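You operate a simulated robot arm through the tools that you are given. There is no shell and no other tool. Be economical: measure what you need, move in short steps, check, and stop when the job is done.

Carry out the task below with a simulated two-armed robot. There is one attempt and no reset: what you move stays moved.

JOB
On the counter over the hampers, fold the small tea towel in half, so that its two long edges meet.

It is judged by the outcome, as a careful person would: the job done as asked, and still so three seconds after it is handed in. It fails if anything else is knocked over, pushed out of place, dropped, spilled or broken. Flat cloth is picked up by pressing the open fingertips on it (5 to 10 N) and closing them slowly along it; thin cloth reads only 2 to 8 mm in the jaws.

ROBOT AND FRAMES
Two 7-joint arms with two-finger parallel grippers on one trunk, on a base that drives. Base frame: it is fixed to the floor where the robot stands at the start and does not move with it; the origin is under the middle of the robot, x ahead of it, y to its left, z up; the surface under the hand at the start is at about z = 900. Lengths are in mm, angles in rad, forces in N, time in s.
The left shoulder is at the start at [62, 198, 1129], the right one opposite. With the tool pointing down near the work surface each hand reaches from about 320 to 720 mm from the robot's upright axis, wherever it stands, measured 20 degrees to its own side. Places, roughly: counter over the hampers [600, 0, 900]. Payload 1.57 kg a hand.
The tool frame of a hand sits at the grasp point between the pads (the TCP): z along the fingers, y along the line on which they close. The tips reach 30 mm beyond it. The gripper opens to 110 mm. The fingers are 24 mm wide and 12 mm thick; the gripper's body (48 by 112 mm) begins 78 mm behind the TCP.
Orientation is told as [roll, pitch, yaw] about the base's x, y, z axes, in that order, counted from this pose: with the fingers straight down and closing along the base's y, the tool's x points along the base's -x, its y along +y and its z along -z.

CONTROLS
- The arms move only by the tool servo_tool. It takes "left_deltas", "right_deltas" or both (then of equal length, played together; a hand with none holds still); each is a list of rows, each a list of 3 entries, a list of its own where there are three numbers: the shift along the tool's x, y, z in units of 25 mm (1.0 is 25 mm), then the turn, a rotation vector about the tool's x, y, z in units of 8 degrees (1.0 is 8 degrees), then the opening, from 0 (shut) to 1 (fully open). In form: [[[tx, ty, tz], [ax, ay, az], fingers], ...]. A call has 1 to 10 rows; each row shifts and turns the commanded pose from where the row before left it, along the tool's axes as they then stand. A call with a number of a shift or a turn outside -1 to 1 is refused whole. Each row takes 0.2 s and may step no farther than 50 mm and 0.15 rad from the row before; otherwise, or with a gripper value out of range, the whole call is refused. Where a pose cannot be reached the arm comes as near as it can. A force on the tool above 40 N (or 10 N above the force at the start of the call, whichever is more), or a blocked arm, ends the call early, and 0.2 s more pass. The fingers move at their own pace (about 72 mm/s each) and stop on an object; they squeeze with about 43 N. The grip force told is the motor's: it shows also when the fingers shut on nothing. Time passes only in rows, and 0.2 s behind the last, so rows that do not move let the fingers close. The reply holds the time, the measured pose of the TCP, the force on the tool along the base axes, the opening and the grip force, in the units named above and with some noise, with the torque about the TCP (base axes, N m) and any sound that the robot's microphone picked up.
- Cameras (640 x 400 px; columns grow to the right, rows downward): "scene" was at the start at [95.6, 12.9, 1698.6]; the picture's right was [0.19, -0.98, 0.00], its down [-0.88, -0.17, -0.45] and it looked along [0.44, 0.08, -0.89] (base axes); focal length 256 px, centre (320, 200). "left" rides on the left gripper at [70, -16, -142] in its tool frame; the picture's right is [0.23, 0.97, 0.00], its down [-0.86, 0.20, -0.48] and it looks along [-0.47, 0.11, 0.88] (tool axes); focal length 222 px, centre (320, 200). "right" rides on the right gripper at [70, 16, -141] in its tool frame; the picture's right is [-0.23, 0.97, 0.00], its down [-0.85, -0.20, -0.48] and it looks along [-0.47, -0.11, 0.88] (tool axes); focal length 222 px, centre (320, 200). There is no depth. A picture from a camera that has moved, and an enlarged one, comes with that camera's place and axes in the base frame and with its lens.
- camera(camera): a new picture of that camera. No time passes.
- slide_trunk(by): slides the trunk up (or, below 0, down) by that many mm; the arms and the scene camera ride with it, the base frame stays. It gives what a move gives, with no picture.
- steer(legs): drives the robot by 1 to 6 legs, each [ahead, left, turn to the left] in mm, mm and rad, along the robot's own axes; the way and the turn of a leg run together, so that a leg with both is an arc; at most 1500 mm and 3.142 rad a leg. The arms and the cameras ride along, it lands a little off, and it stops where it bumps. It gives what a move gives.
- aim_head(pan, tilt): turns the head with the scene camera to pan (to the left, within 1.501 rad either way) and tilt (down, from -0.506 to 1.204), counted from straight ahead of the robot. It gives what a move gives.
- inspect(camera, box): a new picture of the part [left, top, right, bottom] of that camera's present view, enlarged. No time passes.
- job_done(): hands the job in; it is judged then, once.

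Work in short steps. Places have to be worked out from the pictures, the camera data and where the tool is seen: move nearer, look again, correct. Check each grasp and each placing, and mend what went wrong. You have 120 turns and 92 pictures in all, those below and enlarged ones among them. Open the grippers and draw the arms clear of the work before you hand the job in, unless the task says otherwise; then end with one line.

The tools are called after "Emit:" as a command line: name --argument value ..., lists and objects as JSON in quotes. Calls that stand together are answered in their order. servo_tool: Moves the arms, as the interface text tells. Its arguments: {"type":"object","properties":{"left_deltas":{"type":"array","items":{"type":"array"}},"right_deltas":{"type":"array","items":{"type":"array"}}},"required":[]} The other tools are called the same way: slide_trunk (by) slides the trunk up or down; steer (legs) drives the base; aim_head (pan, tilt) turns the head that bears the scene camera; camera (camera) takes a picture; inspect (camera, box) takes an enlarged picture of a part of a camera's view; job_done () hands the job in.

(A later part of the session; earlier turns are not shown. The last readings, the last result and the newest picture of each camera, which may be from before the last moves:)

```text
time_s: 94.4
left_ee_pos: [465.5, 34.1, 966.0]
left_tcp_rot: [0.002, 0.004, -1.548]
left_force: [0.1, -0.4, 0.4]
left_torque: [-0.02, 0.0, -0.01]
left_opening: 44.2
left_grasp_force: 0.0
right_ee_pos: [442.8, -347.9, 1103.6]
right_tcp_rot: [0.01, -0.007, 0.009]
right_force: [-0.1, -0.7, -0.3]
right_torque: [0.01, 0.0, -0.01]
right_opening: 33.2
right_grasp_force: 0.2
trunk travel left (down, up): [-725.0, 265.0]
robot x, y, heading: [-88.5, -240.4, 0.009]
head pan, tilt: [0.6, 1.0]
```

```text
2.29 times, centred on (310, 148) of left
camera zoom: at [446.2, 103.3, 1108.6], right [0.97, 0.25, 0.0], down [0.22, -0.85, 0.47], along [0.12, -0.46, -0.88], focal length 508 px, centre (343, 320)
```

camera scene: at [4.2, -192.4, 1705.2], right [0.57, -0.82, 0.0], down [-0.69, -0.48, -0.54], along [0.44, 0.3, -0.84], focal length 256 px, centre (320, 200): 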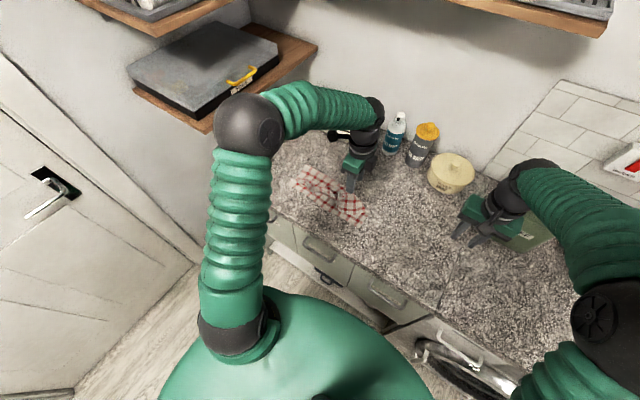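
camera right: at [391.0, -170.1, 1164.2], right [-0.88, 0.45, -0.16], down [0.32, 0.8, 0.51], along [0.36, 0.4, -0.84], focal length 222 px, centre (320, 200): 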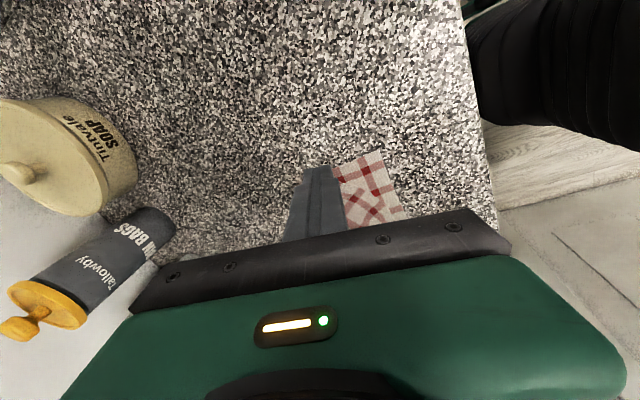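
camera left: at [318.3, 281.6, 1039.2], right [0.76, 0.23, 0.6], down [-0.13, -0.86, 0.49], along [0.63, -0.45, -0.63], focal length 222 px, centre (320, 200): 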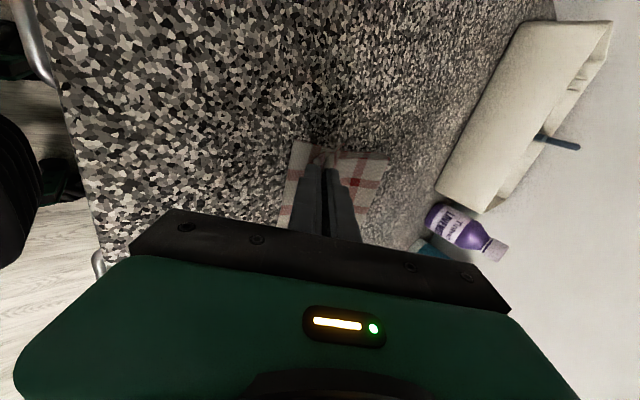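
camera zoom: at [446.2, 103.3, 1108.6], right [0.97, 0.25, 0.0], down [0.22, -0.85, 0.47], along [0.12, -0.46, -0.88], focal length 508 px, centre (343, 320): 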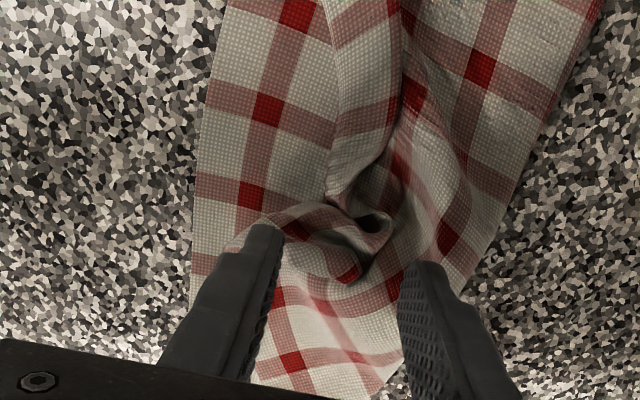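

The tips are exactly around the standing spot. I go down and close.

Emit:
servo_tool --left_deltas '[[[0, 0, 0.5], [0, 0, 0], 0.4], [[0, 0, 0.5], [0, 0, 0], 0.4], [[0, 0, 0.2], [0, 0, 0], 0.35], [[0, 0, 0.06], [0, 0, 0], 0.28], [[0, 0, 0], [0, 0, 0], 0.21], [[0, 0, 0], [0, 0, 0], 0.14], [[0, 0, 0], [0, 0, 0], 0.07], [[0, 0, 0], [0, 0, 0], 0], [[0, 0, 0], [0, 0, 0], 0], [[0, 0, 0], [0, 0, 0], 0]]'

Emit:
servo_tool --left_deltas '[[[0, 0.2, -0.8], [0, 0, 0], 0], [[0, 0.3, -0.8], [0, 0, 0], 0], [[0, 0.3, -0.8], [0, 0, 0], 0], [[0, 0.3, -0.5], [0, 0, 0], 0], [[0, 0, 0], [0, 0, 0], 0]]'

Emit:
inspect --camera "scene" --box '[260, 140, 400, 230]'

```text
time_s: 96.6
left_ee_pos: [465.1, 35.4, 934.9]
left_tcp_rot: [0.003, 0.007, -1.548]
left_force: [0.2, -0.5, 3.1]
left_torque: [0.0, -0.03, -0.02]
left_opening: 5.6
left_grasp_force: 25.5
right_ee_pos: [441.5, -347.9, 1104.0]
right_tcp_rot: [0.01, -0.008, 0.007]
right_force: [-1.0, -0.1, -0.2]
right_torque: [0.03, 0.01, -0.02]
right_opening: 33.0
right_grasp_force: 0.1
trunk travel left (down, up): [-725.0, 265.0]
robot x, y, heading: [-89.4, -239.0, 0.005]
head pan, tilt: [0.6, 1.0]
```

```text
time_s: 97.8
left_ee_pos: [491.4, 35.1, 1008.2]
left_tcp_rot: [0.004, 0.005, -1.548]
left_force: [0.8, 1.6, -1.0]
left_torque: [-0.01, 0.0, 0.02]
left_opening: 5.2
left_grasp_force: 25.7
right_ee_pos: [440.9, -348.8, 1104.9]
right_tcp_rot: [0.011, -0.006, 0.007]
right_force: [0.8, -0.2, -0.2]
right_torque: [0.02, 0.02, -0.01]
right_opening: 33.0
right_grasp_force: 0.1
trunk travel left (down, up): [-725.0, 265.0]
robot x, y, heading: [-87.3, -236.9, 0.004]
head pan, tilt: [0.6, 1.0]
```

```text
4.44 times, centred on (330, 185) of scene
camera zoom: at [4.7, -197.6, 1705.3], right [0.57, -0.82, 0.0], down [-0.69, -0.48, -0.54], along [0.44, 0.31, -0.84], focal length 1140 px, centre (276, 267)
```

zoom: 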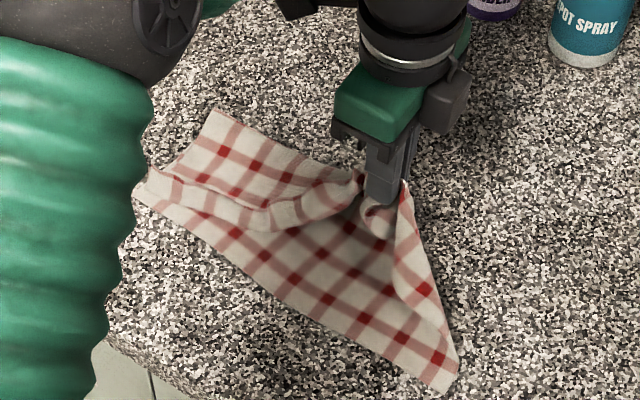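

It's held (5 mm). I spread it to the right, then carry it down the diagonal toward the front right with increasing tilt, as worked on the left.

Emit:
servo_tool --left_deltas '[[[-0.6, 0.34, 0], [0, 0, 0], 0], [[-0.6, 0.34, 0], [0, 0, 0], 0], [[-0.6, 0.34, 0], [0, 0, 0], 0], [[-0.6, 0.34, 0], [0, 0, 0], 0], [[0, 0, 0], [0, 0, 0], 0]]'

Emit:
servo_tool --left_deltas '[[[-0.06, -0.43, 0.27], [-0.475, 0, 0], 0], [[-0.06, -0.45, 0.25], [-0.475, 0, 0], 0], [[-0.06, -0.465, 0.22], [-0.475, 0, 0], 0], [[-0.06, -0.48, 0.2], [-0.475, 0, 0], 0], [[-0.06, -0.49, 0.17], [-0.475, 0, 0], 0], [[-0.06, -0.5, 0.14], [-0.475, 0, 0], 0], [[-0.06, -0.51, 0.11], [-0.475, 0, 0], 0], [[-0.06, -0.515, 0.086], [-0.475, 0, 0], 0], [[-0.06, -0.52, 0.057], [-0.475, 0, 0], 0], [[-0.06, -0.525, 0.027], [-0.475, 0, 0], 0]]'

Emit:
inspect --camera "scene" --box '[260, 140, 400, 230]'

```text
time_s: 99.0
left_ee_pos: [529.0, -24.9, 1008.7]
left_tcp_rot: [0.005, 0.004, -1.549]
left_force: [0.2, -0.3, 0.0]
left_torque: [-0.01, -0.04, 0.0]
left_opening: 5.5
left_grasp_force: 25.3
right_ee_pos: [441.6, -349.0, 1104.7]
right_tcp_rot: [0.012, -0.007, 0.008]
right_force: [0.5, -0.5, -0.5]
right_torque: [0.02, 0.0, 0.02]
right_opening: 32.9
right_grasp_force: 0.0
trunk travel left (down, up): [-725.0, 265.0]
robot x, y, heading: [-89.3, -237.6, 0.009]
head pan, tilt: [0.6, 1.0]
```

```text
time_s: 101.2
left_ee_pos: [422.5, -41.8, 935.7]
left_tcp_rot: [0.672, 0.007, -1.548]
left_force: [1.9, 0.0, 6.5]
left_torque: [-0.02, -0.03, 0.01]
left_opening: 4.9
left_grasp_force: 25.3
right_ee_pos: [440.5, -351.0, 1103.7]
right_tcp_rot: [0.009, -0.007, 0.006]
right_force: [-0.7, 0.2, 0.3]
right_torque: [-0.01, 0.02, -0.02]
right_opening: 33.0
right_grasp_force: 0.0
trunk travel left (down, up): [-725.0, 265.0]
robot x, y, heading: [-86.6, -241.9, 0.008]
head pan, tilt: [0.6, 1.0]
```

```text
4.44 times, centred on (330, 185) of scene
camera zoom: at [3.0, -199.9, 1705.7], right [0.57, -0.82, 0.0], down [-0.69, -0.48, -0.54], along [0.44, 0.31, -0.84], focal length 1140 px, centre (276, 267)
```

zoom: 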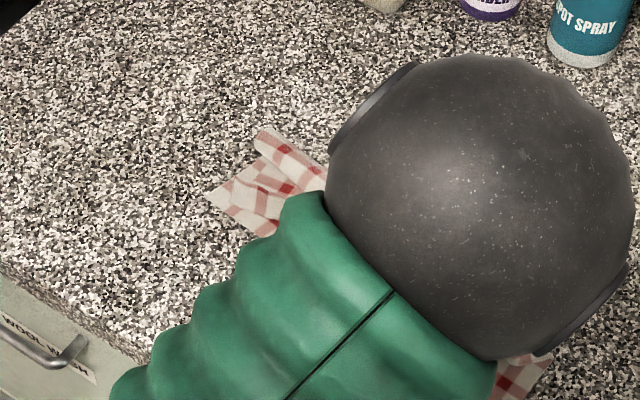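

The elbow hides the towel, and it seems the left end was dragged somewhat. I raise slightly, release, withdraw and look.

Emit:
servo_tool --left_deltas '[[[0, 0, -0.2], [0, 0, 0], 0], [[0, 0, 0], [0, 0, 0], 0.1], [[0, 0, 0], [0, 0, 0], 0.15], [[0, 0, -0.3], [0, 0, 0], 0.15], [[0, 0, -0.6], [0, 0, 0], 0.15], [[0, 0.3, -0.8], [0, 0, 0], 0.15], [[0, 0.6, -0.8], [0.9, 0, 0], 0.15], [[0, 0.6, -0.8], [0.9, 0, 0], 0.15], [[0, 0.6, -0.8], [0.9, 0, 0], 0.15], [[0, 1, -0.8], [0.9, 0, 0], 0.15]]'

Emit:
servo_tool --left_deltas '[[[0, 1, -0.5], [0.9, 0, 0], 0.15], [[0, 1, 0], [0.3, 0, 0], 0.15], [[0, 1, 0], [0, 0, 0], 0.15], [[0, 1, 0], [0, 0, 0], 0.15]]'

Emit:
inspect --camera "scene" --box '[260, 140, 400, 230]'

```text
time_s: 103.4
left_ee_pos: [425.1, -41.8, 1077.3]
left_tcp_rot: [0.162, 0.002, -1.549]
left_force: [0.7, 0.8, -0.2]
left_torque: [0.01, -0.01, -0.01]
left_opening: 16.2
left_grasp_force: 0.1
right_ee_pos: [441.6, -349.0, 1103.2]
right_tcp_rot: [0.01, -0.005, 0.007]
right_force: [0.2, 0.1, 1.2]
right_torque: [0.0, 0.01, -0.02]
right_opening: 33.2
right_grasp_force: 0.1
trunk travel left (down, up): [-725.0, 265.0]
robot x, y, heading: [-87.0, -237.4, 0.003]
head pan, tilt: [0.6, 1.0]
```

```text
time_s: 104.4
left_ee_pos: [525.2, -40.2, 1094.2]
left_tcp_rot: [-0.006, 0.005, -1.547]
left_force: [0.2, 0.5, 0.0]
left_torque: [0.04, -0.01, 0.01]
left_opening: 16.3
left_grasp_force: 0.0
right_ee_pos: [442.7, -349.3, 1103.4]
right_tcp_rot: [0.01, -0.004, 0.007]
right_force: [-0.1, 0.0, 1.2]
right_torque: [0.0, 0.04, -0.01]
right_opening: 33.2
right_grasp_force: 0.1
trunk travel left (down, up): [-725.0, 265.0]
robot x, y, heading: [-87.8, -240.7, 0.006]
head pan, tilt: [0.6, 1.0]
```

```text
4.44 times, centred on (330, 185) of scene
camera zoom: at [6.1, -198.8, 1705.3], right [0.57, -0.82, 0.0], down [-0.69, -0.48, -0.54], along [0.44, 0.31, -0.84], focal length 1140 px, centre (276, 267)
```

zoom: 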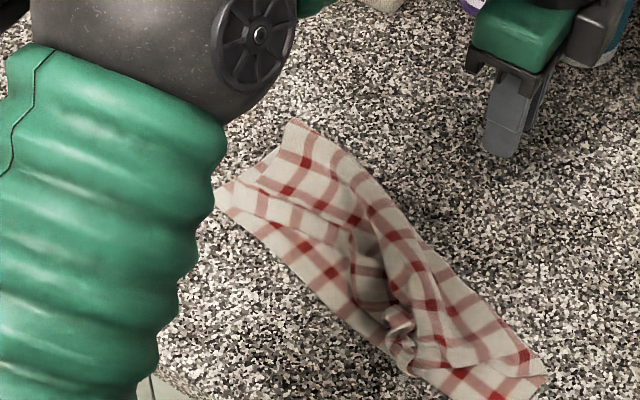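

It's folded but crooked and rumpled, turned about 17°. I'll return the base to the middle, unfold with both hands, square it up and redo it with both hands. Driving back left.

Emit:
steer --legs '[[0, 240, 0]]'

Emit:
aim_head --pan 0.12 --tilt 1.0

Emit:
inspect --camera "scene" --box '[210, 100, 450, 250]'

```text
time_s: 106.2
left_ee_pos: [521.3, 193.7, 1097.7]
left_tcp_rot: [-0.003, 0.012, -1.546]
left_force: [-0.1, -0.9, -1.1]
left_torque: [0.03, 0.01, -0.01]
left_opening: 16.6
left_grasp_force: 0.0
right_ee_pos: [440.5, -116.4, 1104.0]
right_tcp_rot: [0.017, -0.008, 0.006]
right_force: [-0.5, -0.9, -0.2]
right_torque: [0.01, -0.01, -0.01]
right_opening: 33.2
right_grasp_force: 0.0
trunk travel left (down, up): [-725.0, 265.0]
robot x, y, heading: [-91.9, 1.6, 0.006]
head pan, tilt: [0.6, 1.0]
```

```text
time_s: 107.1
left_ee_pos: [519.4, 195.4, 1098.3]
left_tcp_rot: [-0.003, 0.011, -1.549]
left_force: [0.1, -1.1, -0.9]
left_torque: [0.0, 0.06, 0.01]
left_opening: 16.7
left_grasp_force: 0.3
right_ee_pos: [438.3, -114.8, 1104.9]
right_tcp_rot: [0.013, -0.009, 0.006]
right_force: [1.0, -0.3, -0.6]
right_torque: [0.02, -0.01, 0.01]
right_opening: 32.9
right_grasp_force: 0.0
trunk travel left (down, up): [-725.0, 265.0]
robot x, y, heading: [-89.5, 1.4, 0.008]
head pan, tilt: [0.12, 1.0]
```

```text
2.67 times, centred on (330, 175) of scene
camera zoom: at [14.8, 4.4, 1705.3], right [0.13, -0.99, 0.0], down [-0.84, -0.11, -0.54], along [0.53, 0.07, -0.84], focal length 684 px, centre (293, 267)
```

zoom: 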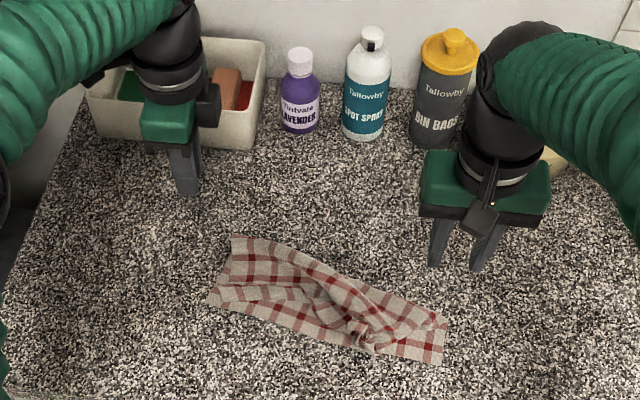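

I go down on the left rim end (≈466,161) with the left hand and on the knot (≈418,-42) with the right.

Emit:
servo_tool --left_deltas '[[[-0.195, -0.26, 0.8], [0, 0, 0], 0.3], [[-0.195, -0.26, 0.8], [0, 0, 0], 0.3], [[-0.195, -0.26, 0.8], [0, 0, 0], 0.3], [[-0.195, -0.26, 0.8], [0, 0, 0], 0.3], [[-0.195, -0.26, 0.8], [0, 0, 0], 0.3], [[-0.195, -0.26, 0.8], [0, 0, 0], 0.3], [[-0.195, -0.26, 0.8], [0, 0, 0], 0.3]]' --right_deltas '[[[0.12, 0.42, 0.83], [0, 0, 0], 0.4], [[0.12, 0.42, 0.83], [0, 0, 0], 0.4], [[0.12, 0.42, 0.83], [0, 0, 0], 0.4], [[0.12, 0.42, 0.83], [0, 0, 0], 0.4], [[0.12, 0.42, 0.83], [0, 0, 0], 0.4], [[0.12, 0.42, 0.83], [0, 0, 0], 0.4], [[0.12, 0.42, 0.83], [0, 0, 0], 0.4]]'

Emit:
inspect --camera "right" --box '[220, 60, 500, 235]'

```text
time_s: 108.7
left_ee_pos: [474.2, 164.2, 954.4]
left_tcp_rot: [-0.002, 0.005, -1.547]
left_force: [0.6, -0.1, -0.5]
left_torque: [-0.01, 0.01, 0.01]
left_opening: 32.8
left_grasp_force: 0.2
right_ee_pos: [419.4, -35.2, 960.0]
right_tcp_rot: [0.01, -0.007, 0.007]
right_force: [0.1, 0.3, -0.1]
right_torque: [0.0, 0.02, 0.01]
right_opening: 44.2
right_grasp_force: 0.0
trunk travel left (down, up): [-725.0, 265.0]
robot x, y, heading: [-89.6, 3.7, 0.004]
head pan, tilt: [0.12, 1.0]
```

```text
2.29 times, centred on (360, 148) of right
camera zoom: at [347.5, -19.7, 1099.3], right [0.22, 0.98, 0.01], down [0.85, -0.2, 0.48], along [0.47, -0.1, -0.88], focal length 508 px, centre (229, 320)
```

zoom: 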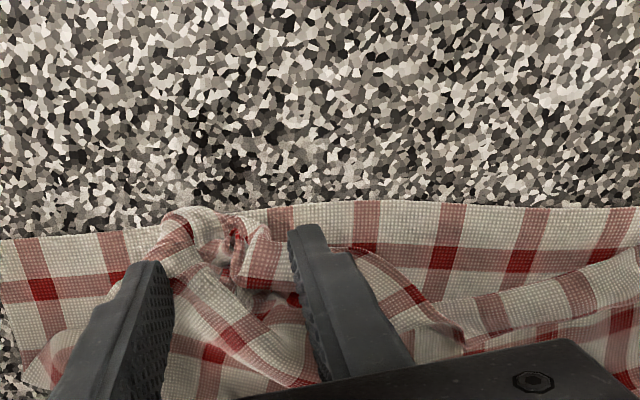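

The knot is right between the right fingers. I lower both, and close.

Emit:
servo_tool --left_deltas '[[[0, -0.1, 0.4], [0, 0, 0], 0.3], [[0, 0, 0.36], [0, 0, 0], 0.3], [[0, 0, 0.1], [0, 0, 0], 0.3], [[0, 0, 0.06], [0, 0, 0], 0.26], [[0, 0, 0], [0, 0, 0], 0.21], [[0, 0, 0], [0, 0, 0], 0.16], [[0, 0, 0], [0, 0, 0], 0.1], [[0, 0, 0], [0, 0, 0], 0.04], [[0, 0, 0], [0, 0, 0], 0], [[0, 0, 0], [0, 0, 0], 0]]' --right_deltas '[[[0.1, 0, 0.4], [0, 0, 0], 0.4], [[0, 0, 0.4], [0, 0, 0], 0.4], [[0, 0, 0.16], [0, 0, 0], 0.38], [[0, 0, 0], [0, 0, 0], 0.32], [[0, 0, 0], [0, 0, 0], 0.26], [[0, 0, 0], [0, 0, 0], 0.2], [[0, 0, 0], [0, 0, 0], 0.12], [[0, 0, 0], [0, 0, 0], 0.05], [[0, 0, 0], [0, 0, 0], 0], [[0, 0, 0], [0, 0, 0], 0]]'

```text
time_s: 110.9
left_ee_pos: [471.2, 165.0, 933.1]
left_tcp_rot: [-0.002, 0.006, -1.548]
left_force: [-0.2, -0.8, 1.6]
left_torque: [-0.05, 0.02, -0.03]
left_opening: 2.6
left_grasp_force: 23.5
right_ee_pos: [415.0, -35.3, 935.2]
right_tcp_rot: [0.01, -0.009, 0.007]
right_force: [-0.4, 0.1, 2.3]
right_torque: [-0.01, 0.03, -0.02]
right_opening: 6.5
right_grasp_force: 25.5
trunk travel left (down, up): [-725.0, 265.0]
robot x, y, heading: [-88.8, 1.9, 0.01]
head pan, tilt: [0.12, 1.0]
```

Both are gripped. Now I lift the towel wholly off the counter so it can hang free and be laid down again flat and square: first with the arms, then the trunk.

Emit:
servo_tool --left_deltas '[[[0.15, -0.2, -1], [0, 0, 0], 0], [[0.15, -0.2, -1], [0, 0, 0], 0], [[0.15, -0.2, -1], [0, 0, 0], 0], [[0.15, -0.2, -1], [0, 0, 0], 0], [[0.15, -0.2, -1], [0, 0, 0], 0], [[0.15, -0.2, 0], [0, 0, 0], 0]]' --right_deltas '[[[-0.1, -0.15, -1], [0, 0, 0], 0], [[-0.1, -0.15, -1], [0, 0, 0], 0], [[-0.1, -0.15, -1], [0, 0, 0], 0], [[-0.1, -0.15, -1], [0, 0, 0], 0], [[-0.1, -0.15, -1], [0, 0, 0], 0], [[-0.1, -0.15, 0], [0, 0, 0], 0]]'

Emit:
slide_trunk --by 170

Emit:
inspect --camera "scene" --box '[160, 60, 480, 260]'

```text
time_s: 112.3
left_ee_pos: [442.0, 185.6, 1060.1]
left_tcp_rot: [-0.003, 0.005, -1.545]
left_force: [-0.3, -1.4, 0.2]
left_torque: [-0.04, 0.03, 0.02]
left_opening: 2.6
left_grasp_force: 24.3
right_ee_pos: [430.0, -59.4, 1059.7]
right_tcp_rot: [0.01, -0.008, 0.008]
right_force: [-0.3, 2.2, -0.2]
right_torque: [0.03, 0.02, 0.03]
right_opening: 6.2
right_grasp_force: 26.4
trunk travel left (down, up): [-725.0, 265.0]
robot x, y, heading: [-90.7, -1.4, 0.005]
head pan, tilt: [0.12, 1.0]
```

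```text
time_s: 114.2
left_ee_pos: [440.4, 187.0, 1228.0]
left_tcp_rot: [-0.001, 0.008, -1.547]
left_force: [0.4, -1.9, 0.0]
left_torque: [-0.03, 0.02, -0.01]
left_opening: 2.5
left_grasp_force: 24.3
right_ee_pos: [429.9, -60.2, 1230.4]
right_tcp_rot: [0.012, -0.008, 0.009]
right_force: [0.2, 2.6, 0.4]
right_torque: [0.03, -0.01, 0.06]
right_opening: 6.3
right_grasp_force: 26.0
trunk travel left (down, up): [-895.0, 95.0]
robot x, y, heading: [-89.7, 2.9, 0.004]
head pan, tilt: [0.12, 1.0]
```

```text
2.00 times, centred on (320, 160) of scene
camera zoom: at [15.2, 10.9, 1875.3], right [0.13, -0.99, 0.0], down [-0.84, -0.11, -0.54], along [0.53, 0.07, -0.84], focal length 513 px, centre (320, 280)
```

zoom: 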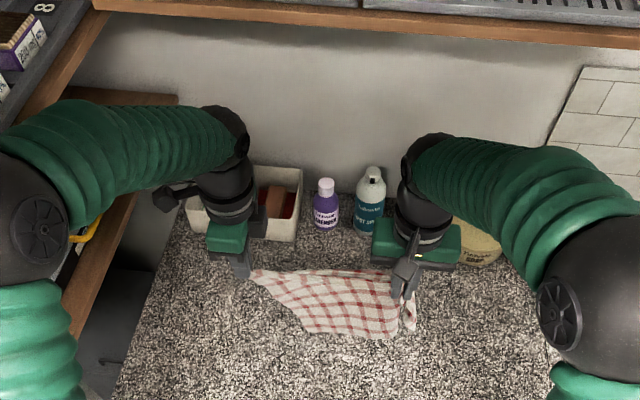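

It hangs free and taut. I move to x≈385, then lay it down front edge first, moving away while lowering.

Emit:
servo_tool --left_deltas '[[[0, -0.75, 0.3], [0, 0, 0], 0], [[0, -0.75, 0.3], [0, 0, 0], 0], [[0, -0.7, 0.3], [0, 0, 0], 0], [[0, 0, 0.3], [0, 0, 0], 0], [[0, 0, 0], [0, 0, 0], 0], [[0, 0, 0], [0, 0, 0], 0]]' --right_deltas '[[[0.6, 0, 0.3], [0, 0, 0], 0], [[0.6, 0, 0.3], [0, 0, 0], 0], [[0.55, 0, 0.3], [0, 0, 0], 0], [[0, 0, 0.3], [0, 0, 0], 0], [[0, 0, 0], [0, 0, 0], 0], [[0, 0, 0], [0, 0, 0], 0]]'

Emit:
servo_tool --left_deltas '[[[0, 0.4, 0.8], [0, 0, 0], 0], [[0, 0.7, 0.8], [0, 0, 0], 0], [[0, 0.8, 0.8], [0, 0, 0], 0], [[0, 0.8, 0.8], [0, 0, 0], 0], [[0, 0.8, 0.8], [0, 0, 0], 0], [[0, 0.8, 0.8], [0, 0, 0], 0], [[0, 0.9, 0.8], [0, 0, 0], 0], [[0, 0.9, 0.8], [0, 0, 0], 0], [[0, 1, 0.8], [0, 0, 0], 0], [[0, 1, 0.8], [0, 0, 0], 0]]' --right_deltas '[[[-0.4, 0, 0.8], [0, 0, 0], 0], [[-0.7, 0, 0.8], [0, 0, 0], 0], [[-0.8, 0, 0.8], [0, 0, 0], 0], [[-0.8, 0, 0.8], [0, 0, 0], 0], [[-0.8, 0, 0.8], [0, 0, 0], 0], [[-0.8, 0, 0.8], [0, 0, 0], 0], [[-0.9, 0, 0.8], [0, 0, 0], 0], [[-0.9, 0, 0.8], [0, 0, 0], 0], [[-1, 0, 0.8], [0, 0, 0], 0], [[-1, 0, 0.8], [0, 0, 0], 0]]'

Emit:
inspect --camera "scene" --box '[200, 80, 440, 230]'

```text
time_s: 115.7
left_ee_pos: [384.2, 185.1, 1199.5]
left_tcp_rot: [0.001, 0.007, -1.548]
left_force: [0.4, -2.6, -1.1]
left_torque: [-0.06, 0.0, 0.0]
left_opening: 2.9
left_grasp_force: 23.8
right_ee_pos: [385.3, -60.7, 1200.2]
right_tcp_rot: [0.01, -0.01, 0.008]
right_force: [-0.5, 2.2, -0.4]
right_torque: [0.04, 0.01, 0.03]
right_opening: 6.4
right_grasp_force: 25.8
trunk travel left (down, up): [-895.0, 95.0]
robot x, y, heading: [-87.7, -2.2, 0.007]
head pan, tilt: [0.12, 1.0]
```

```text
time_s: 117.8
left_ee_pos: [578.5, 191.8, 1000.4]
left_tcp_rot: [-0.005, 0.008, -1.55]
left_force: [0.1, -5.3, -0.2]
left_torque: [-0.1, 0.03, 0.04]
left_opening: 2.8
left_grasp_force: 24.1
left hand out of reach, approached as far as the arm can: row 10
right_ee_pos: [572.2, -59.8, 1009.0]
right_tcp_rot: [0.011, -0.005, 0.01]
right_force: [0.0, 4.4, -0.1]
right_torque: [0.15, 0.02, 0.04]
right_opening: 6.3
right_grasp_force: 26.8
right hand out of reach, approached as far as the arm can: row 10
trunk travel left (down, up): [-895.0, 95.0]
robot x, y, heading: [-89.0, 2.7, 0.006]
head pan, tilt: [0.12, 1.0]
```

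```text
2.67 times, centred on (320, 155) of scene
camera zoom: at [19.8, 9.5, 1875.2], right [0.13, -0.99, 0.0], down [-0.84, -0.11, -0.54], along [0.53, 0.07, -0.84], focal length 684 px, centre (320, 320)
```

zoom: 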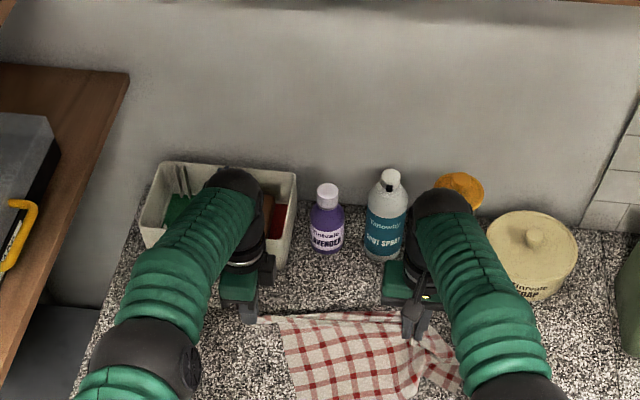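

Laying works. I finish it by driving forward and lowering the trunk in turns.

Emit:
steer --legs '[[35, 0, 0]]'

Emit:
slide_trunk --by -35

Emit:
steer --legs '[[35, 0, 0]]'

Emit:
slide_trunk --by -28

```text
time_s: 118.7
left_ee_pos: [605.9, 193.0, 1006.5]
left_tcp_rot: [0.005, 0.006, -1.549]
left_force: [-0.2, -4.1, 0.7]
left_torque: [-0.11, -0.04, 0.0]
left_opening: 2.7
left_grasp_force: 23.6
right_ee_pos: [600.1, -59.4, 1015.9]
right_tcp_rot: [0.011, -0.016, 0.009]
right_force: [-0.7, 4.0, 0.6]
right_torque: [0.11, -0.01, 0.04]
right_opening: 6.3
right_grasp_force: 26.0
trunk travel left (down, up): [-895.0, 95.0]
robot x, y, heading: [-53.7, 0.7, 0.008]
head pan, tilt: [0.12, 1.0]
```

```text
time_s: 119.5
left_ee_pos: [612.0, 192.9, 968.1]
left_tcp_rot: [0.001, 0.005, -1.545]
left_force: [0.7, -4.4, 0.3]
left_torque: [-0.08, -0.02, 0.03]
left_opening: 2.7
left_grasp_force: 24.3
right_ee_pos: [606.6, -56.4, 977.8]
right_tcp_rot: [0.01, -0.012, 0.009]
right_force: [0.4, 3.8, -0.3]
right_torque: [0.11, -0.03, 0.07]
right_opening: 6.2
right_grasp_force: 25.7
trunk travel left (down, up): [-860.0, 130.0]
robot x, y, heading: [-56.1, 1.0, 0.008]
head pan, tilt: [0.12, 1.0]
```

```text
time_s: 120.3
left_ee_pos: [641.7, 193.8, 973.3]
left_tcp_rot: [0.006, 0.008, -1.547]
left_force: [-0.5, -4.0, 1.0]
left_torque: [-0.11, -0.05, -0.02]
left_opening: 2.4
left_grasp_force: 24.3
right_ee_pos: [636.2, -57.9, 980.9]
right_tcp_rot: [0.012, -0.017, 0.01]
right_force: [-0.9, 3.5, -0.1]
right_torque: [0.13, -0.09, 0.0]
right_opening: 6.3
right_grasp_force: 25.4
trunk travel left (down, up): [-860.0, 130.0]
robot x, y, heading: [-18.4, 1.1, 0.008]
head pan, tilt: [0.12, 1.0]
```

```text
time_s: 121.1
left_ee_pos: [646.3, 194.0, 943.3]
left_tcp_rot: [0.005, 0.005, -1.546]
left_force: [0.2, -3.5, -0.1]
left_torque: [-0.09, -0.02, 0.0]
left_opening: 2.7
left_grasp_force: 24.0
right_ee_pos: [641.8, -56.3, 952.7]
right_tcp_rot: [0.011, -0.016, 0.009]
right_force: [0.5, 3.2, 0.2]
right_torque: [0.05, -0.02, 0.05]
right_opening: 6.2
right_grasp_force: 26.1
trunk travel left (down, up): [-832.0, 158.0]
robot x, y, heading: [-22.1, -2.1, 0.01]
head pan, tilt: [0.12, 1.0]
```

I set both rims down and release, then lower the trunk to its first height with the arms compensating upward.

Emit:
servo_tool --left_deltas '[[[0, 0.1, 0.25], [0, 0, 0], 0], [[0, 0, 0.15], [0, 0, 0], 0], [[0, 0, 0], [0, 0, 0], 0.2], [[0, 0, 0], [0, 0, 0], 0.3], [[0, 0, -0.8], [0, 0, 0], 0.3], [[0, 0, -1], [0, 0, 0], 0.3], [[0, 0, -1], [0, 0, 0], 0.3], [[0, 0, -1], [0, 0, 0], 0.3], [[0, 0, -1], [0, 0, 0], 0.3], [[0, 0, -1], [0, 0, 0], 0.3]]' --right_deltas '[[[-0.1, 0, 0.4], [0, 0, 0], 0], [[0, 0, 0.35], [0, 0, 0], 0], [[0, 0, 0], [0, 0, 0], 0.3], [[0, 0, 0], [0, 0, 0], 0.5], [[0, 0, -0.8], [0, 0, 0], 0.5], [[0, 0, -1], [0, 0, 0], 0.5], [[0, 0, -1], [0, 0, 0], 0.5], [[0, 0, -1], [0, 0, 0], 0.5], [[0, 0, -1], [0, 0, 0], 0.5], [[0, 0, -1], [0, 0, 0], 0.5]]'

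Emit:
slide_trunk --by -107

Emit:
inspect --camera "scene" --box '[200, 100, 440, 250]'

```text
time_s: 123.3
left_ee_pos: [647.1, 193.0, 1077.7]
left_tcp_rot: [0.002, 0.007, -1.547]
left_force: [-0.8, -1.0, 0.9]
left_torque: [-0.03, 0.01, -0.01]
left_opening: 32.9
left_grasp_force: 0.0
right_ee_pos: [635.4, -58.7, 1079.2]
right_tcp_rot: [0.011, -0.013, 0.009]
right_force: [-0.4, -0.2, 0.1]
right_torque: [0.01, -0.04, 0.01]
right_opening: 54.9
right_grasp_force: 0.0
right hand out of reach, approached as far as the arm can: row 1
trunk travel left (down, up): [-832.0, 158.0]
robot x, y, heading: [-22.2, 3.2, 0.007]
head pan, tilt: [0.12, 1.0]
```

```text
time_s: 124.7
left_ee_pos: [647.8, 192.7, 970.8]
left_tcp_rot: [0.003, 0.007, -1.548]
left_force: [-0.6, 0.8, 0.5]
left_torque: [0.03, -0.01, -0.02]
left_opening: 33.2
left_grasp_force: 0.2
right_ee_pos: [635.7, -59.4, 971.4]
right_tcp_rot: [0.012, -0.014, 0.007]
right_force: [-0.4, -0.5, 0.0]
right_torque: [0.02, 0.0, 0.0]
right_opening: 55.1
right_grasp_force: 0.0
trunk travel left (down, up): [-725.0, 265.0]
robot x, y, heading: [-18.7, 4.6, 0.009]
head pan, tilt: [0.12, 1.0]
```

```text
2.67 times, centred on (320, 175) of scene
camera zoom: at [86.7, 11.2, 1705.3], right [0.13, -0.99, 0.0], down [-0.84, -0.11, -0.54], along [0.53, 0.07, -0.84], focal length 684 px, centre (320, 267)
```

zoom: 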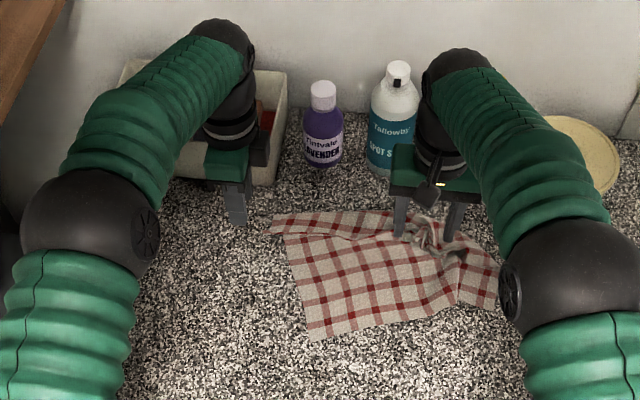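

The towel lies skewed: back-left corner near (649,158), front-right corner near (574,-168). I'll pinch these two diagonal corners and stretch the diagonal to flatten and square it.

Emit:
servo_tool --left_deltas '[[[-0.5, 0, 0], [0, 0, 0], 0.4], [[-0.6, 0, 0.3], [0, 0, 0], 0.4], [[-0.6, 0, 0.4], [0, 0, 0], 0.4], [[0, 0, 0.4], [0, 0, 0], 0.4], [[0, 0, 0.3], [0, 0, 0], 0.4], [[0, 0, 0], [0, 0, 0], 0.4]]' --right_deltas '[[[0.5, -0.8, 0], [0, 0, 0], 0.45], [[0.6, -0.9, 0], [0, 0, 0], 0.45], [[0.6, -0.9, 0.3], [0, 0, 0], 0.45], [[0.5, -0.9, 0.4], [0, 0, 0], 0.45], [[0, -0.14, 0.4], [0, 0, 0], 0.45], [[0, 0, 0.36], [0, 0, 0], 0.45]]'

Emit:
camera --camera "right"

```text
time_s: 126.1
left_ee_pos: [648.8, 151.1, 933.8]
left_tcp_rot: [0.001, 0.007, -1.548]
left_force: [0.0, 0.1, -0.2]
left_torque: [0.0, -0.02, -0.02]
left_opening: 44.2
left_grasp_force: 0.0
right_ee_pos: [581.6, -152.5, 932.0]
right_tcp_rot: [0.011, -0.015, 0.008]
right_force: [-0.2, -0.2, 0.1]
right_torque: [0.02, -0.01, -0.04]
right_opening: 49.4
right_grasp_force: 0.0
trunk travel left (down, up): [-725.0, 265.0]
robot x, y, heading: [-19.0, 0.1, 0.007]
head pan, tilt: [0.12, 1.0]
```

```text
6 pictures are left
camera right: at [509.6, -137.7, 1072.6], right [0.22, 0.98, 0.01], down [0.85, -0.2, 0.49], along [0.48, -0.1, -0.87], focal length 222 px, centre (320, 200)
```

right: 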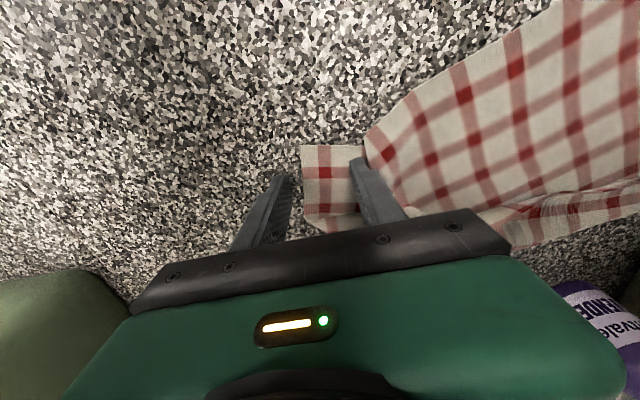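

The corner piece's tip is at about (553,-161). I shift onto it, press and close both hands.

Emit:
servo_tool --left_deltas '[[[0, 0, 0.06], [0, 0, 0], 0.4], [[0, 0, 0.06], [0, 0, 0], 0.4], [[0, 0, 0.04], [0, 0, 0], 0.34], [[0, 0, 0], [0, 0, 0], 0.28], [[0, 0, 0], [0, 0, 0], 0.22], [[0, 0, 0], [0, 0, 0], 0.16], [[0, 0, 0], [0, 0, 0], 0.1], [[0, 0, 0], [0, 0, 0], 0.04], [[0, 0, 0], [0, 0, 0], 0], [[0, 0, 0], [0, 0, 0], 0]]' --right_deltas '[[[0.58, 0.5, -0.2], [0, 0, 0], 0.32], [[0, 0, 0.2], [0, 0, 0], 0.32], [[0, 0, 0.1], [0, 0, 0], 0.3], [[0, 0, 0.04], [0, 0, 0], 0.26], [[0, 0, 0], [0, 0, 0], 0.21], [[0, 0, 0], [0, 0, 0], 0.16], [[0, 0, 0], [0, 0, 0], 0.1], [[0, 0, 0], [0, 0, 0], 0.05], [[0, 0, 0], [0, 0, 0], 0], [[0, 0, 0], [0, 0, 0], 0]]'

```text
time_s: 128.3
left_ee_pos: [649.2, 151.9, 930.9]
left_tcp_rot: [0.003, 0.007, -1.548]
left_force: [-0.8, -0.1, 0.3]
left_torque: [0.0, 0.02, -0.02]
left_opening: 3.6
left_grasp_force: 24.6
right_ee_pos: [566.0, -139.1, 931.0]
right_tcp_rot: [0.011, -0.015, 0.009]
right_force: [1.9, -1.7, 17.8]
right_torque: [-0.11, 0.01, -0.03]
right_opening: 2.4
right_grasp_force: 23.9
trunk travel left (down, up): [-725.0, 265.0]
robot x, y, heading: [-16.4, -0.1, 0.008]
head pan, tilt: [0.12, 1.0]
```

Both hold. I lift slightly and stretch the diagonal.

Emit:
servo_tool --left_deltas '[[[0, 0, -0.6], [0, 0, 0], 0], [[0.3, 0, 0], [0, 0, 0], 0], [[0.3, 0, 0], [0, 0, 0], 0], [[0, 0, 0], [0, 0, 0], 0], [[0, 0, 0], [0, 0, 0], 0], [[0, 0, 0], [0, 0, 0], 0]]' --right_deltas '[[[0, 0, -0.8], [0, 0, 0], 0], [[0.9, -0.1, -0.2], [0, 0, 0], 0], [[0.9, -0.1, 0], [0, 0, 0], 0], [[0.9, -0.1, 0], [0, 0, 0], 0], [[0.9, -0.1, 0], [0, 0, 0], 0], [[0.9, -0.1, 0], [0, 0, 0], 0]]'

Emit:
servo_tool --right_deltas '[[[0.6, -0.1, 0], [0, 0, 0], 0], [[0.5, -0.1, 0], [0, 0, 0], 0]]'

Emit:
inspect --camera "scene" --box '[200, 100, 440, 250]'

```text
time_s: 129.7
left_ee_pos: [649.4, 165.9, 945.6]
left_tcp_rot: [0.004, 0.007, -1.548]
left_force: [0.4, -0.9, 0.3]
left_torque: [-0.03, 0.05, -0.03]
left_opening: 3.7
left_grasp_force: 24.7
right_ee_pos: [451.9, -152.2, 954.9]
right_tcp_rot: [0.011, -0.017, 0.008]
right_force: [1.1, 1.8, -0.2]
right_torque: [0.04, 0.0, 0.02]
right_opening: 2.1
right_grasp_force: 24.1
trunk travel left (down, up): [-725.0, 265.0]
robot x, y, heading: [-18.0, 3.1, 0.006]
head pan, tilt: [0.12, 1.0]
```

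```text
time_s: 130.3
left_ee_pos: [648.0, 164.5, 946.4]
left_tcp_rot: [0.004, 0.006, -1.549]
left_force: [-3.1, -3.4, 0.1]
left_torque: [-0.13, 0.05, -0.04]
left_opening: 3.9
left_grasp_force: 25.0
right_ee_pos: [424.7, -156.6, 951.2]
right_tcp_rot: [0.01, -0.014, 0.008]
right_force: [1.4, 4.3, 0.6]
right_torque: [0.06, -0.09, 0.01]
right_opening: 2.1
right_grasp_force: 24.0
trunk travel left (down, up): [-725.0, 265.0]
robot x, y, heading: [-15.8, 2.0, 0.007]
head pan, tilt: [0.12, 1.0]
```

```text
2.67 times, centred on (320, 175) of scene
camera zoom: at [84.7, 10.2, 1705.4], right [0.13, -0.99, 0.0], down [-0.84, -0.11, -0.54], along [0.53, 0.07, -0.84], focal length 684 px, centre (320, 267)
```

zoom: 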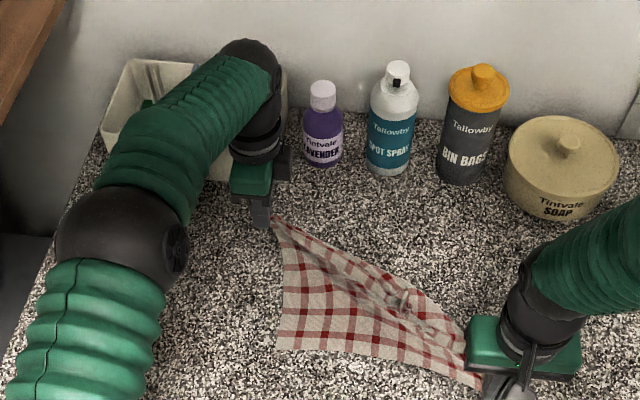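

The diagonal is straight; the back-right triangle is folded inward with its wad near (548,-36). I release the front-right corner and move the right hand over the wad to look.

Emit:
servo_tool --left_deltas '[[[0, 0, 0.3], [0, 0, 0], 0], [[0, 0, 0], [0, 0, 0], 0], [[0, 0, 0], [0, 0, 0], 0], [[0, 0, 0], [0, 0, 0], 0], [[0, 0, 0], [0, 0, 0], 0], [[0, 0, 0], [0, 0, 0], 0], [[0, 0, 0], [0, 0, 0], 0], [[0, 0, 0], [0, 0, 0], 0], [[0, 0, 0], [0, 0, 0], 0], [[0, 0, 0], [0, 0, 0], 0]]' --right_deltas '[[[0, 0, 0.4], [0, 0, 0], 0], [[0, 0, 0.35], [0, 0, 0], 0], [[0, 0, 0], [0, 0, 0], 0.2], [[0, 0, 0], [0, 0, 0], 0.3], [[0, 0, -0.9], [0, 0, 0], 0.35], [[0, 0, -0.9], [0, 0, 0], 0.35], [[-0.9, 0.9, 0], [0, 0, 0], 0.35], [[-0.9, 0.9, 0], [0, 0, 0], 0.35], [[-0.95, 0.95, 0], [0, 0, 0], 0.35], [[-0.95, 0.95, 0], [0, 0, 0], 0.35]]'

Emit:
servo_tool --right_deltas '[[[-0.95, 0.95, 0], [0, 0, 0], 0.35], [[-0.2, 0.2, 0], [0, 0, 0], 0.35]]'

Emit:
inspect --camera "right" --box '[180, 30, 500, 230]'

```text
time_s: 132.5
left_ee_pos: [651.1, 165.6, 936.9]
left_tcp_rot: [0.001, 0.005, -1.548]
left_force: [-0.1, 0.1, -0.3]
left_torque: [0.02, 0.01, 0.0]
left_opening: 3.5
left_grasp_force: 24.5
right_ee_pos: [517.9, -61.9, 980.2]
right_tcp_rot: [0.008, -0.012, 0.01]
right_force: [0.3, 0.5, -0.3]
right_torque: [-0.03, 0.02, -0.01]
right_opening: 38.3
right_grasp_force: 0.1
trunk travel left (down, up): [-725.0, 265.0]
robot x, y, heading: [-21.8, 2.3, 0.009]
head pan, tilt: [0.12, 1.0]
```

```text
time_s: 133.1
left_ee_pos: [649.8, 166.8, 937.0]
left_tcp_rot: [0.001, 0.004, -1.547]
left_force: [-0.6, 0.0, -2.3]
left_torque: [0.02, 0.0, -0.03]
left_opening: 3.6
left_grasp_force: 24.6
right_ee_pos: [547.3, -32.7, 981.3]
right_tcp_rot: [0.008, -0.011, 0.009]
right_force: [-0.4, -0.1, -0.2]
right_torque: [-0.02, -0.01, -0.02]
right_opening: 38.5
right_grasp_force: 0.1
trunk travel left (down, up): [-725.0, 265.0]
robot x, y, heading: [-19.6, 1.9, 0.009]
head pan, tilt: [0.12, 1.0]
```

```text
2.00 times, centred on (340, 130) of right
camera zoom: at [474.8, -17.8, 1121.4], right [0.22, 0.98, 0.01], down [0.85, -0.2, 0.49], along [0.48, -0.1, -0.87], focal length 444 px, centre (280, 340)
```

zoom: 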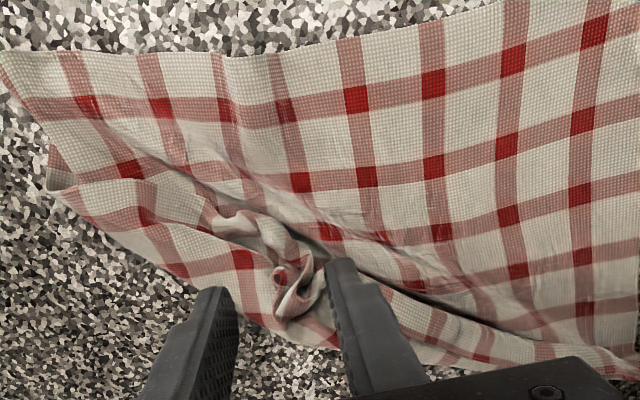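

The wad stands right between the fingers. I pinch it and pull it out to the back right while the left anchors its corner.

Emit:
servo_tool --right_deltas '[[[-0.25, 0.1, 0.5], [0, 0, 0], 0.35], [[0, 0, 0.6], [0, 0, 0], 0.35], [[0, 0, 0.5], [0, 0, 0], 0.35], [[0, 0, 0.22], [0, 0, 0], 0.35], [[0, 0, 0], [0, 0, 0], 0.26], [[0, 0, 0], [0, 0, 0], 0.17], [[0, 0, 0], [0, 0, 0], 0.08], [[0, 0, 0], [0, 0, 0], 0], [[0, 0, 0], [0, 0, 0], 0], [[0, 0, 0], [0, 0, 0], 0]]'

Emit:
servo_tool --right_deltas '[[[0, 0, -0.8], [0, 0, 0], 0], [[-0.4, -0.4, -0.8], [0, 0, 0], 0], [[-0.7, -0.5, -0.4], [0, 0, 0], 0], [[-0.8, -0.6, 0], [0, 0, 0], 0], [[-0.8, -0.6, 0], [0, 0, 0], 0], [[-0.8, -0.6, 0], [0, 0, 0], 0], [[-0.6, -0.4, 0], [0, 0, 0], 0]]'

```text
time_s: 135.3
left_ee_pos: [649.1, 165.8, 937.3]
left_tcp_rot: [0.003, 0.007, -1.548]
left_force: [0.1, -0.5, -0.3]
left_torque: [0.02, 0.0, -0.02]
left_opening: 3.6
left_grasp_force: 24.5
right_ee_pos: [552.4, -30.9, 937.5]
right_tcp_rot: [0.011, -0.015, 0.007]
right_force: [0.3, 1.2, 3.2]
right_torque: [0.02, -0.03, 0.02]
right_opening: 6.4
right_grasp_force: 26.2
trunk travel left (down, up): [-725.0, 265.0]
robot x, y, heading: [-17.8, 0.1, 0.005]
head pan, tilt: [0.12, 1.0]
```

```text
time_s: 136.9
left_ee_pos: [648.8, 170.4, 936.5]
left_tcp_rot: [0.0, 0.016, -1.545]
left_force: [0.7, -1.6, -0.9]
left_torque: [0.15, 0.02, -0.03]
left_opening: 0.0
left_grasp_force: 21.4
right_ee_pos: [655.4, -113.7, 986.8]
right_tcp_rot: [0.004, -0.011, 0.002]
right_force: [-0.1, 0.7, -0.6]
right_torque: [-0.13, -0.05, 0.02]
right_opening: 5.8
right_grasp_force: 25.9
trunk travel left (down, up): [-725.0, 265.0]
robot x, y, heading: [-23.0, -1.3, 0.008]
head pan, tilt: [0.12, 1.0]
```

The left corner slipped off at the end of the pull. I set the right end down, release, raise both hands clear and look.

Emit:
servo_tool --left_deltas '[[[0, 0, -0.8], [0, 0, 0], 0.2], [[0, 0, -0.8], [0, 0, 0], 0.4], [[0.8, 0, -0.8], [0, 0, 0], 0.4], [[0.8, 0, -0.5], [0, 0, 0], 0.4], [[0, 0, 0], [0, 0, 0], 0.4], [[0, 0, 0], [0, 0, 0], 0.4], [[0, 0, 0], [0, 0, 0], 0.4], [[0, 0, 0], [0, 0, 0], 0.4], [[0, 0, 0], [0, 0, 0], 0.4], [[0, 0, 0], [0, 0, 0], 0.4]]' --right_deltas '[[[0, 0, 0.7], [0, 0, 0], 0], [[0, 0, 0.7], [0, 0, 0], 0], [[0, 0, 0.6], [0, 0, 0], 0], [[0, 0, 0], [0, 0, 0], 0.3], [[0, 0, 0], [0, 0, 0], 0.6], [[0, 0, -0.5], [0, 0, 0], 0.6], [[0, 0, -1], [0, 0, 0], 0.6], [[0, -0.9, -1], [0, 0, 0], 0.6], [[0, -1, -0.5], [0, 0, 0], 0.6], [[0, -1, 0], [0, 0, 0], 0.6]]'

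Emit:
inspect --camera "scene" --box '[200, 100, 440, 250]'

```text
time_s: 139.1
left_ee_pos: [648.0, 204.0, 1011.6]
left_tcp_rot: [0.001, 0.007, -1.547]
left_force: [-0.6, -0.4, 0.4]
left_torque: [0.0, 0.0, 0.0]
left_opening: 44.1
left_grasp_force: 0.0
right_ee_pos: [657.7, -184.8, 1009.6]
right_tcp_rot: [0.013, -0.013, 0.009]
right_force: [-0.3, 0.6, -0.2]
right_torque: [0.03, 0.01, 0.05]
right_opening: 65.9
right_grasp_force: 0.1
trunk travel left (down, up): [-725.0, 265.0]
robot x, y, heading: [-17.9, 3.3, 0.011]
head pan, tilt: [0.12, 1.0]
```

```text
2.67 times, centred on (320, 175) of scene
camera zoom: at [87.0, 8.8, 1705.2], right [0.13, -0.99, 0.0], down [-0.84, -0.11, -0.54], along [0.53, 0.07, -0.84], focal length 684 px, centre (320, 267)
```

zoom: 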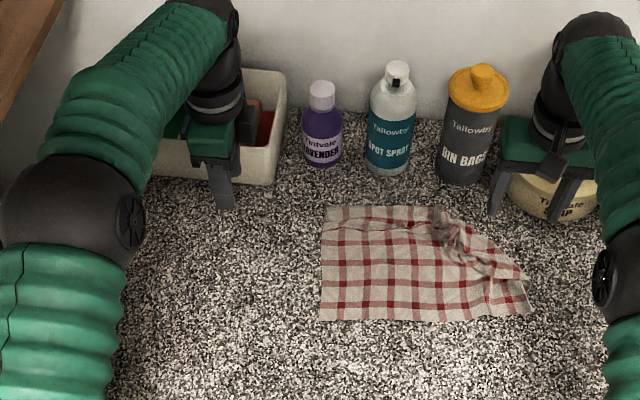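

Now a better idea: the front edge lies clean. If I pick up the *front* corners, hang the towel, touch the back rim down, lay half away from me and return, the gripped edge ends up facing the right way with vertical hands. I turn the left hand straight and bring the right over the front-right corner.

Emit:
servo_tool --left_deltas '[[[0, 0, -0.5], [0, 0, -1], 0.35], [[0, 0, -0.5], [0, 0, -1], 0.35], [[0, 0, 0], [0, 0, -1], 0.35], [[0, 0, 0], [0, 0, -1], 0.35], [[0, 0, 0], [0, 0, -1], 0.35], [[0, 0, 0], [0, 0, -1], 0.35], [[0, 0, 0], [0, 0, -1], 0.35], [[0, 0, 0], [0, 0, -1], 0.35], [[0, 0, 0], [0, 0, -1], 0.35], [[0, 0, 0], [0, 0, -1], 0.35]]' --right_deltas '[[[0.48, 0, 0.2], [0, 0, 0], 0.35], [[0.48, 0, 0.2], [0, 0, 0], 0.35], [[0.48, 0, 0.2], [0, 0, 0], 0.35], [[0.48, 0, 0.2], [0, 0, 0], 0.35], [[0.48, 0, 0.2], [0, 0, 0], 0.35], [[0.48, 0, 0.2], [0, 0, 0], 0.35], [[0.48, 0, 0.2], [0, 0, 0], 0.35], [[0.48, 0, 0.2], [0, 0, 0], 0.35], [[0, 0, 0], [0, 0, 0], 0.35], [[0, 0, 0], [0, 0, 0], 0.35]]'

Emit:
servo_tool --left_deltas '[[[0, 0, 0], [0, 0, -1], 0.35], [[0.8, -0.9, 0.3], [0, 0, -0.08], 0.35], [[0.8, -0.9, 0.3], [0, 0, 0], 0.35], [[0.8, -0.9, 0.3], [0, 0, 0], 0.35], [[0.8, -0.9, 0.3], [0, 0, 0], 0.35], [[0.8, -0.9, 0.3], [0, 0, 0], 0.35], [[0.8, -0.9, 0.3], [0, 0, 0], 0.35], [[0.25, -1, 0.3], [0, 0, 0], 0.35]]'

Emit:
inspect --camera "right" --box '[180, 30, 500, 230]'

```text
time_s: 141.3
left_ee_pos: [648.3, 204.4, 1036.4]
left_tcp_rot: [0.008, -0.002, -0.149]
left_force: [0.5, 0.9, -0.3]
left_torque: [-0.02, 0.03, -0.02]
left_opening: 38.5
left_grasp_force: 0.0
right_ee_pos: [558.6, -182.3, 969.3]
right_tcp_rot: [0.009, -0.015, 0.01]
right_force: [-0.1, 0.1, -0.3]
right_torque: [-0.03, 0.01, -0.04]
right_opening: 38.4
right_grasp_force: 0.0
trunk travel left (down, up): [-725.0, 265.0]
robot x, y, heading: [-17.7, 1.5, 0.013]
head pan, tilt: [0.12, 1.0]
```

```text
time_s: 143.1
left_ee_pos: [520.6, 43.2, 982.5]
left_tcp_rot: [0.009, -0.003, 0.0]
left_force: [-0.3, -0.3, 0.7]
left_torque: [0.01, 0.01, -0.04]
left_opening: 38.6
left_grasp_force: 0.0
right_ee_pos: [560.7, -184.2, 968.9]
right_tcp_rot: [0.012, -0.015, 0.009]
right_force: [-0.1, -0.3, 0.5]
right_torque: [0.0, 0.01, 0.0]
right_opening: 38.6
right_grasp_force: 0.0
trunk travel left (down, up): [-725.0, 265.0]
robot x, y, heading: [-14.1, 2.7, 0.006]
head pan, tilt: [0.12, 1.0]
```

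```text
2.00 times, centred on (340, 130) of right
camera zoom: at [488.9, -169.9, 1109.3], right [0.22, 0.98, 0.01], down [0.85, -0.2, 0.49], along [0.48, -0.09, -0.87], focal length 444 px, centre (280, 340)
```

zoom: 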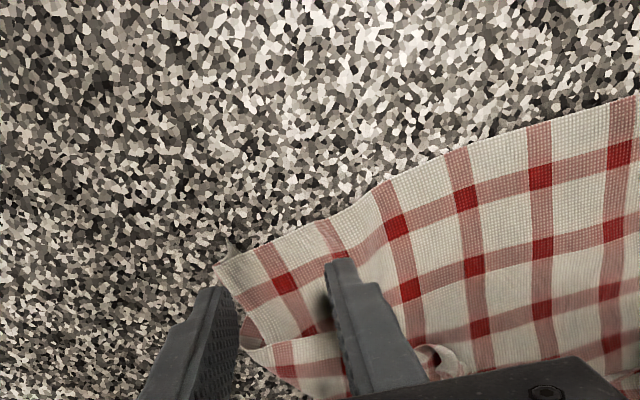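

The front-right corner is seen at about (554,-217). I shift slightly, lower both hands onto the front corners, press and close.

Emit:
servo_tool --left_deltas '[[[0, -0.1, 0.5], [0, 0, 0], 0.35], [[0, 0, 0.6], [0, 0, 0], 0.35], [[0, 0, 0.5], [0, 0, 0], 0.35], [[0, 0, 0.3], [0, 0, 0], 0.35], [[0, 0, 0.06], [0, 0, 0], 0.35]]' --right_deltas '[[[0.16, -0.36, 0.4], [0, 0, 0], 0.33], [[0, 0, 0.4], [0, 0, 0], 0.33], [[0, 0, 0.4], [0, 0, 0], 0.33], [[0, 0, 0.16], [0, 0, 0], 0.33], [[0, 0, 0.06], [0, 0, 0], 0.33]]'

Emit:
servo_tool --left_deltas '[[[0, 0, 0.1], [0, 0, 0], 0.35], [[0, 0, 0.04], [0, 0, 0], 0.32], [[0, 0, 0.02], [0, 0, 0], 0.28], [[0, 0, 0], [0, 0, 0], 0.24], [[0, 0, 0], [0, 0, 0], 0.19], [[0, 0, 0], [0, 0, 0], 0.14], [[0, 0, 0], [0, 0, 0], 0.09], [[0, 0, 0], [0, 0, 0], 0.04], [[0, 0, 0], [0, 0, 0], 0], [[0, 0, 0], [0, 0, 0], 0]]' --right_deltas '[[[0, 0, 0.08], [0, 0, 0], 0.33], [[0, 0, 0.04], [0, 0, 0], 0.3], [[0, 0, 0.02], [0, 0, 0], 0.26], [[0, 0, 0], [0, 0, 0], 0.22], [[0, 0, 0], [0, 0, 0], 0.18], [[0, 0, 0], [0, 0, 0], 0.14], [[0, 0, 0], [0, 0, 0], 0.09], [[0, 0, 0], [0, 0, 0], 0.04], [[0, 0, 0], [0, 0, 0], 0], [[0, 0, 0], [0, 0, 0], 0]]'

```text
time_s: 144.3
left_ee_pos: [521.1, 41.7, 932.9]
left_tcp_rot: [0.006, -0.002, 0.0]
left_force: [-0.2, -0.5, 0.5]
left_torque: [0.0, 0.0, 0.03]
left_opening: 38.6
left_grasp_force: 0.1
right_ee_pos: [556.5, -192.1, 934.4]
right_tcp_rot: [0.011, -0.014, 0.008]
right_force: [-0.1, 0.3, -0.1]
right_torque: [-0.01, -0.02, 0.0]
right_opening: 36.5
right_grasp_force: 0.0
trunk travel left (down, up): [-725.0, 265.0]
robot x, y, heading: [-18.1, 2.5, 0.004]
head pan, tilt: [0.12, 1.0]
```

```text
time_s: 146.5
left_ee_pos: [519.1, 42.3, 931.0]
left_tcp_rot: [0.007, -0.008, -0.003]
left_force: [0.3, -7.5, 27.1]
left_torque: [-0.33, -0.05, -0.02]
left_opening: 2.7
left_grasp_force: 24.2
right_ee_pos: [554.8, -190.3, 933.2]
right_tcp_rot: [0.013, -0.015, 0.008]
right_force: [-1.3, 8.4, 3.8]
right_torque: [0.26, 0.03, 0.06]
right_opening: 2.0
right_grasp_force: 23.6
trunk travel left (down, up): [-725.0, 265.0]
robot x, y, heading: [-18.5, -2.5, 0.005]
head pan, tilt: [0.12, 1.0]
```

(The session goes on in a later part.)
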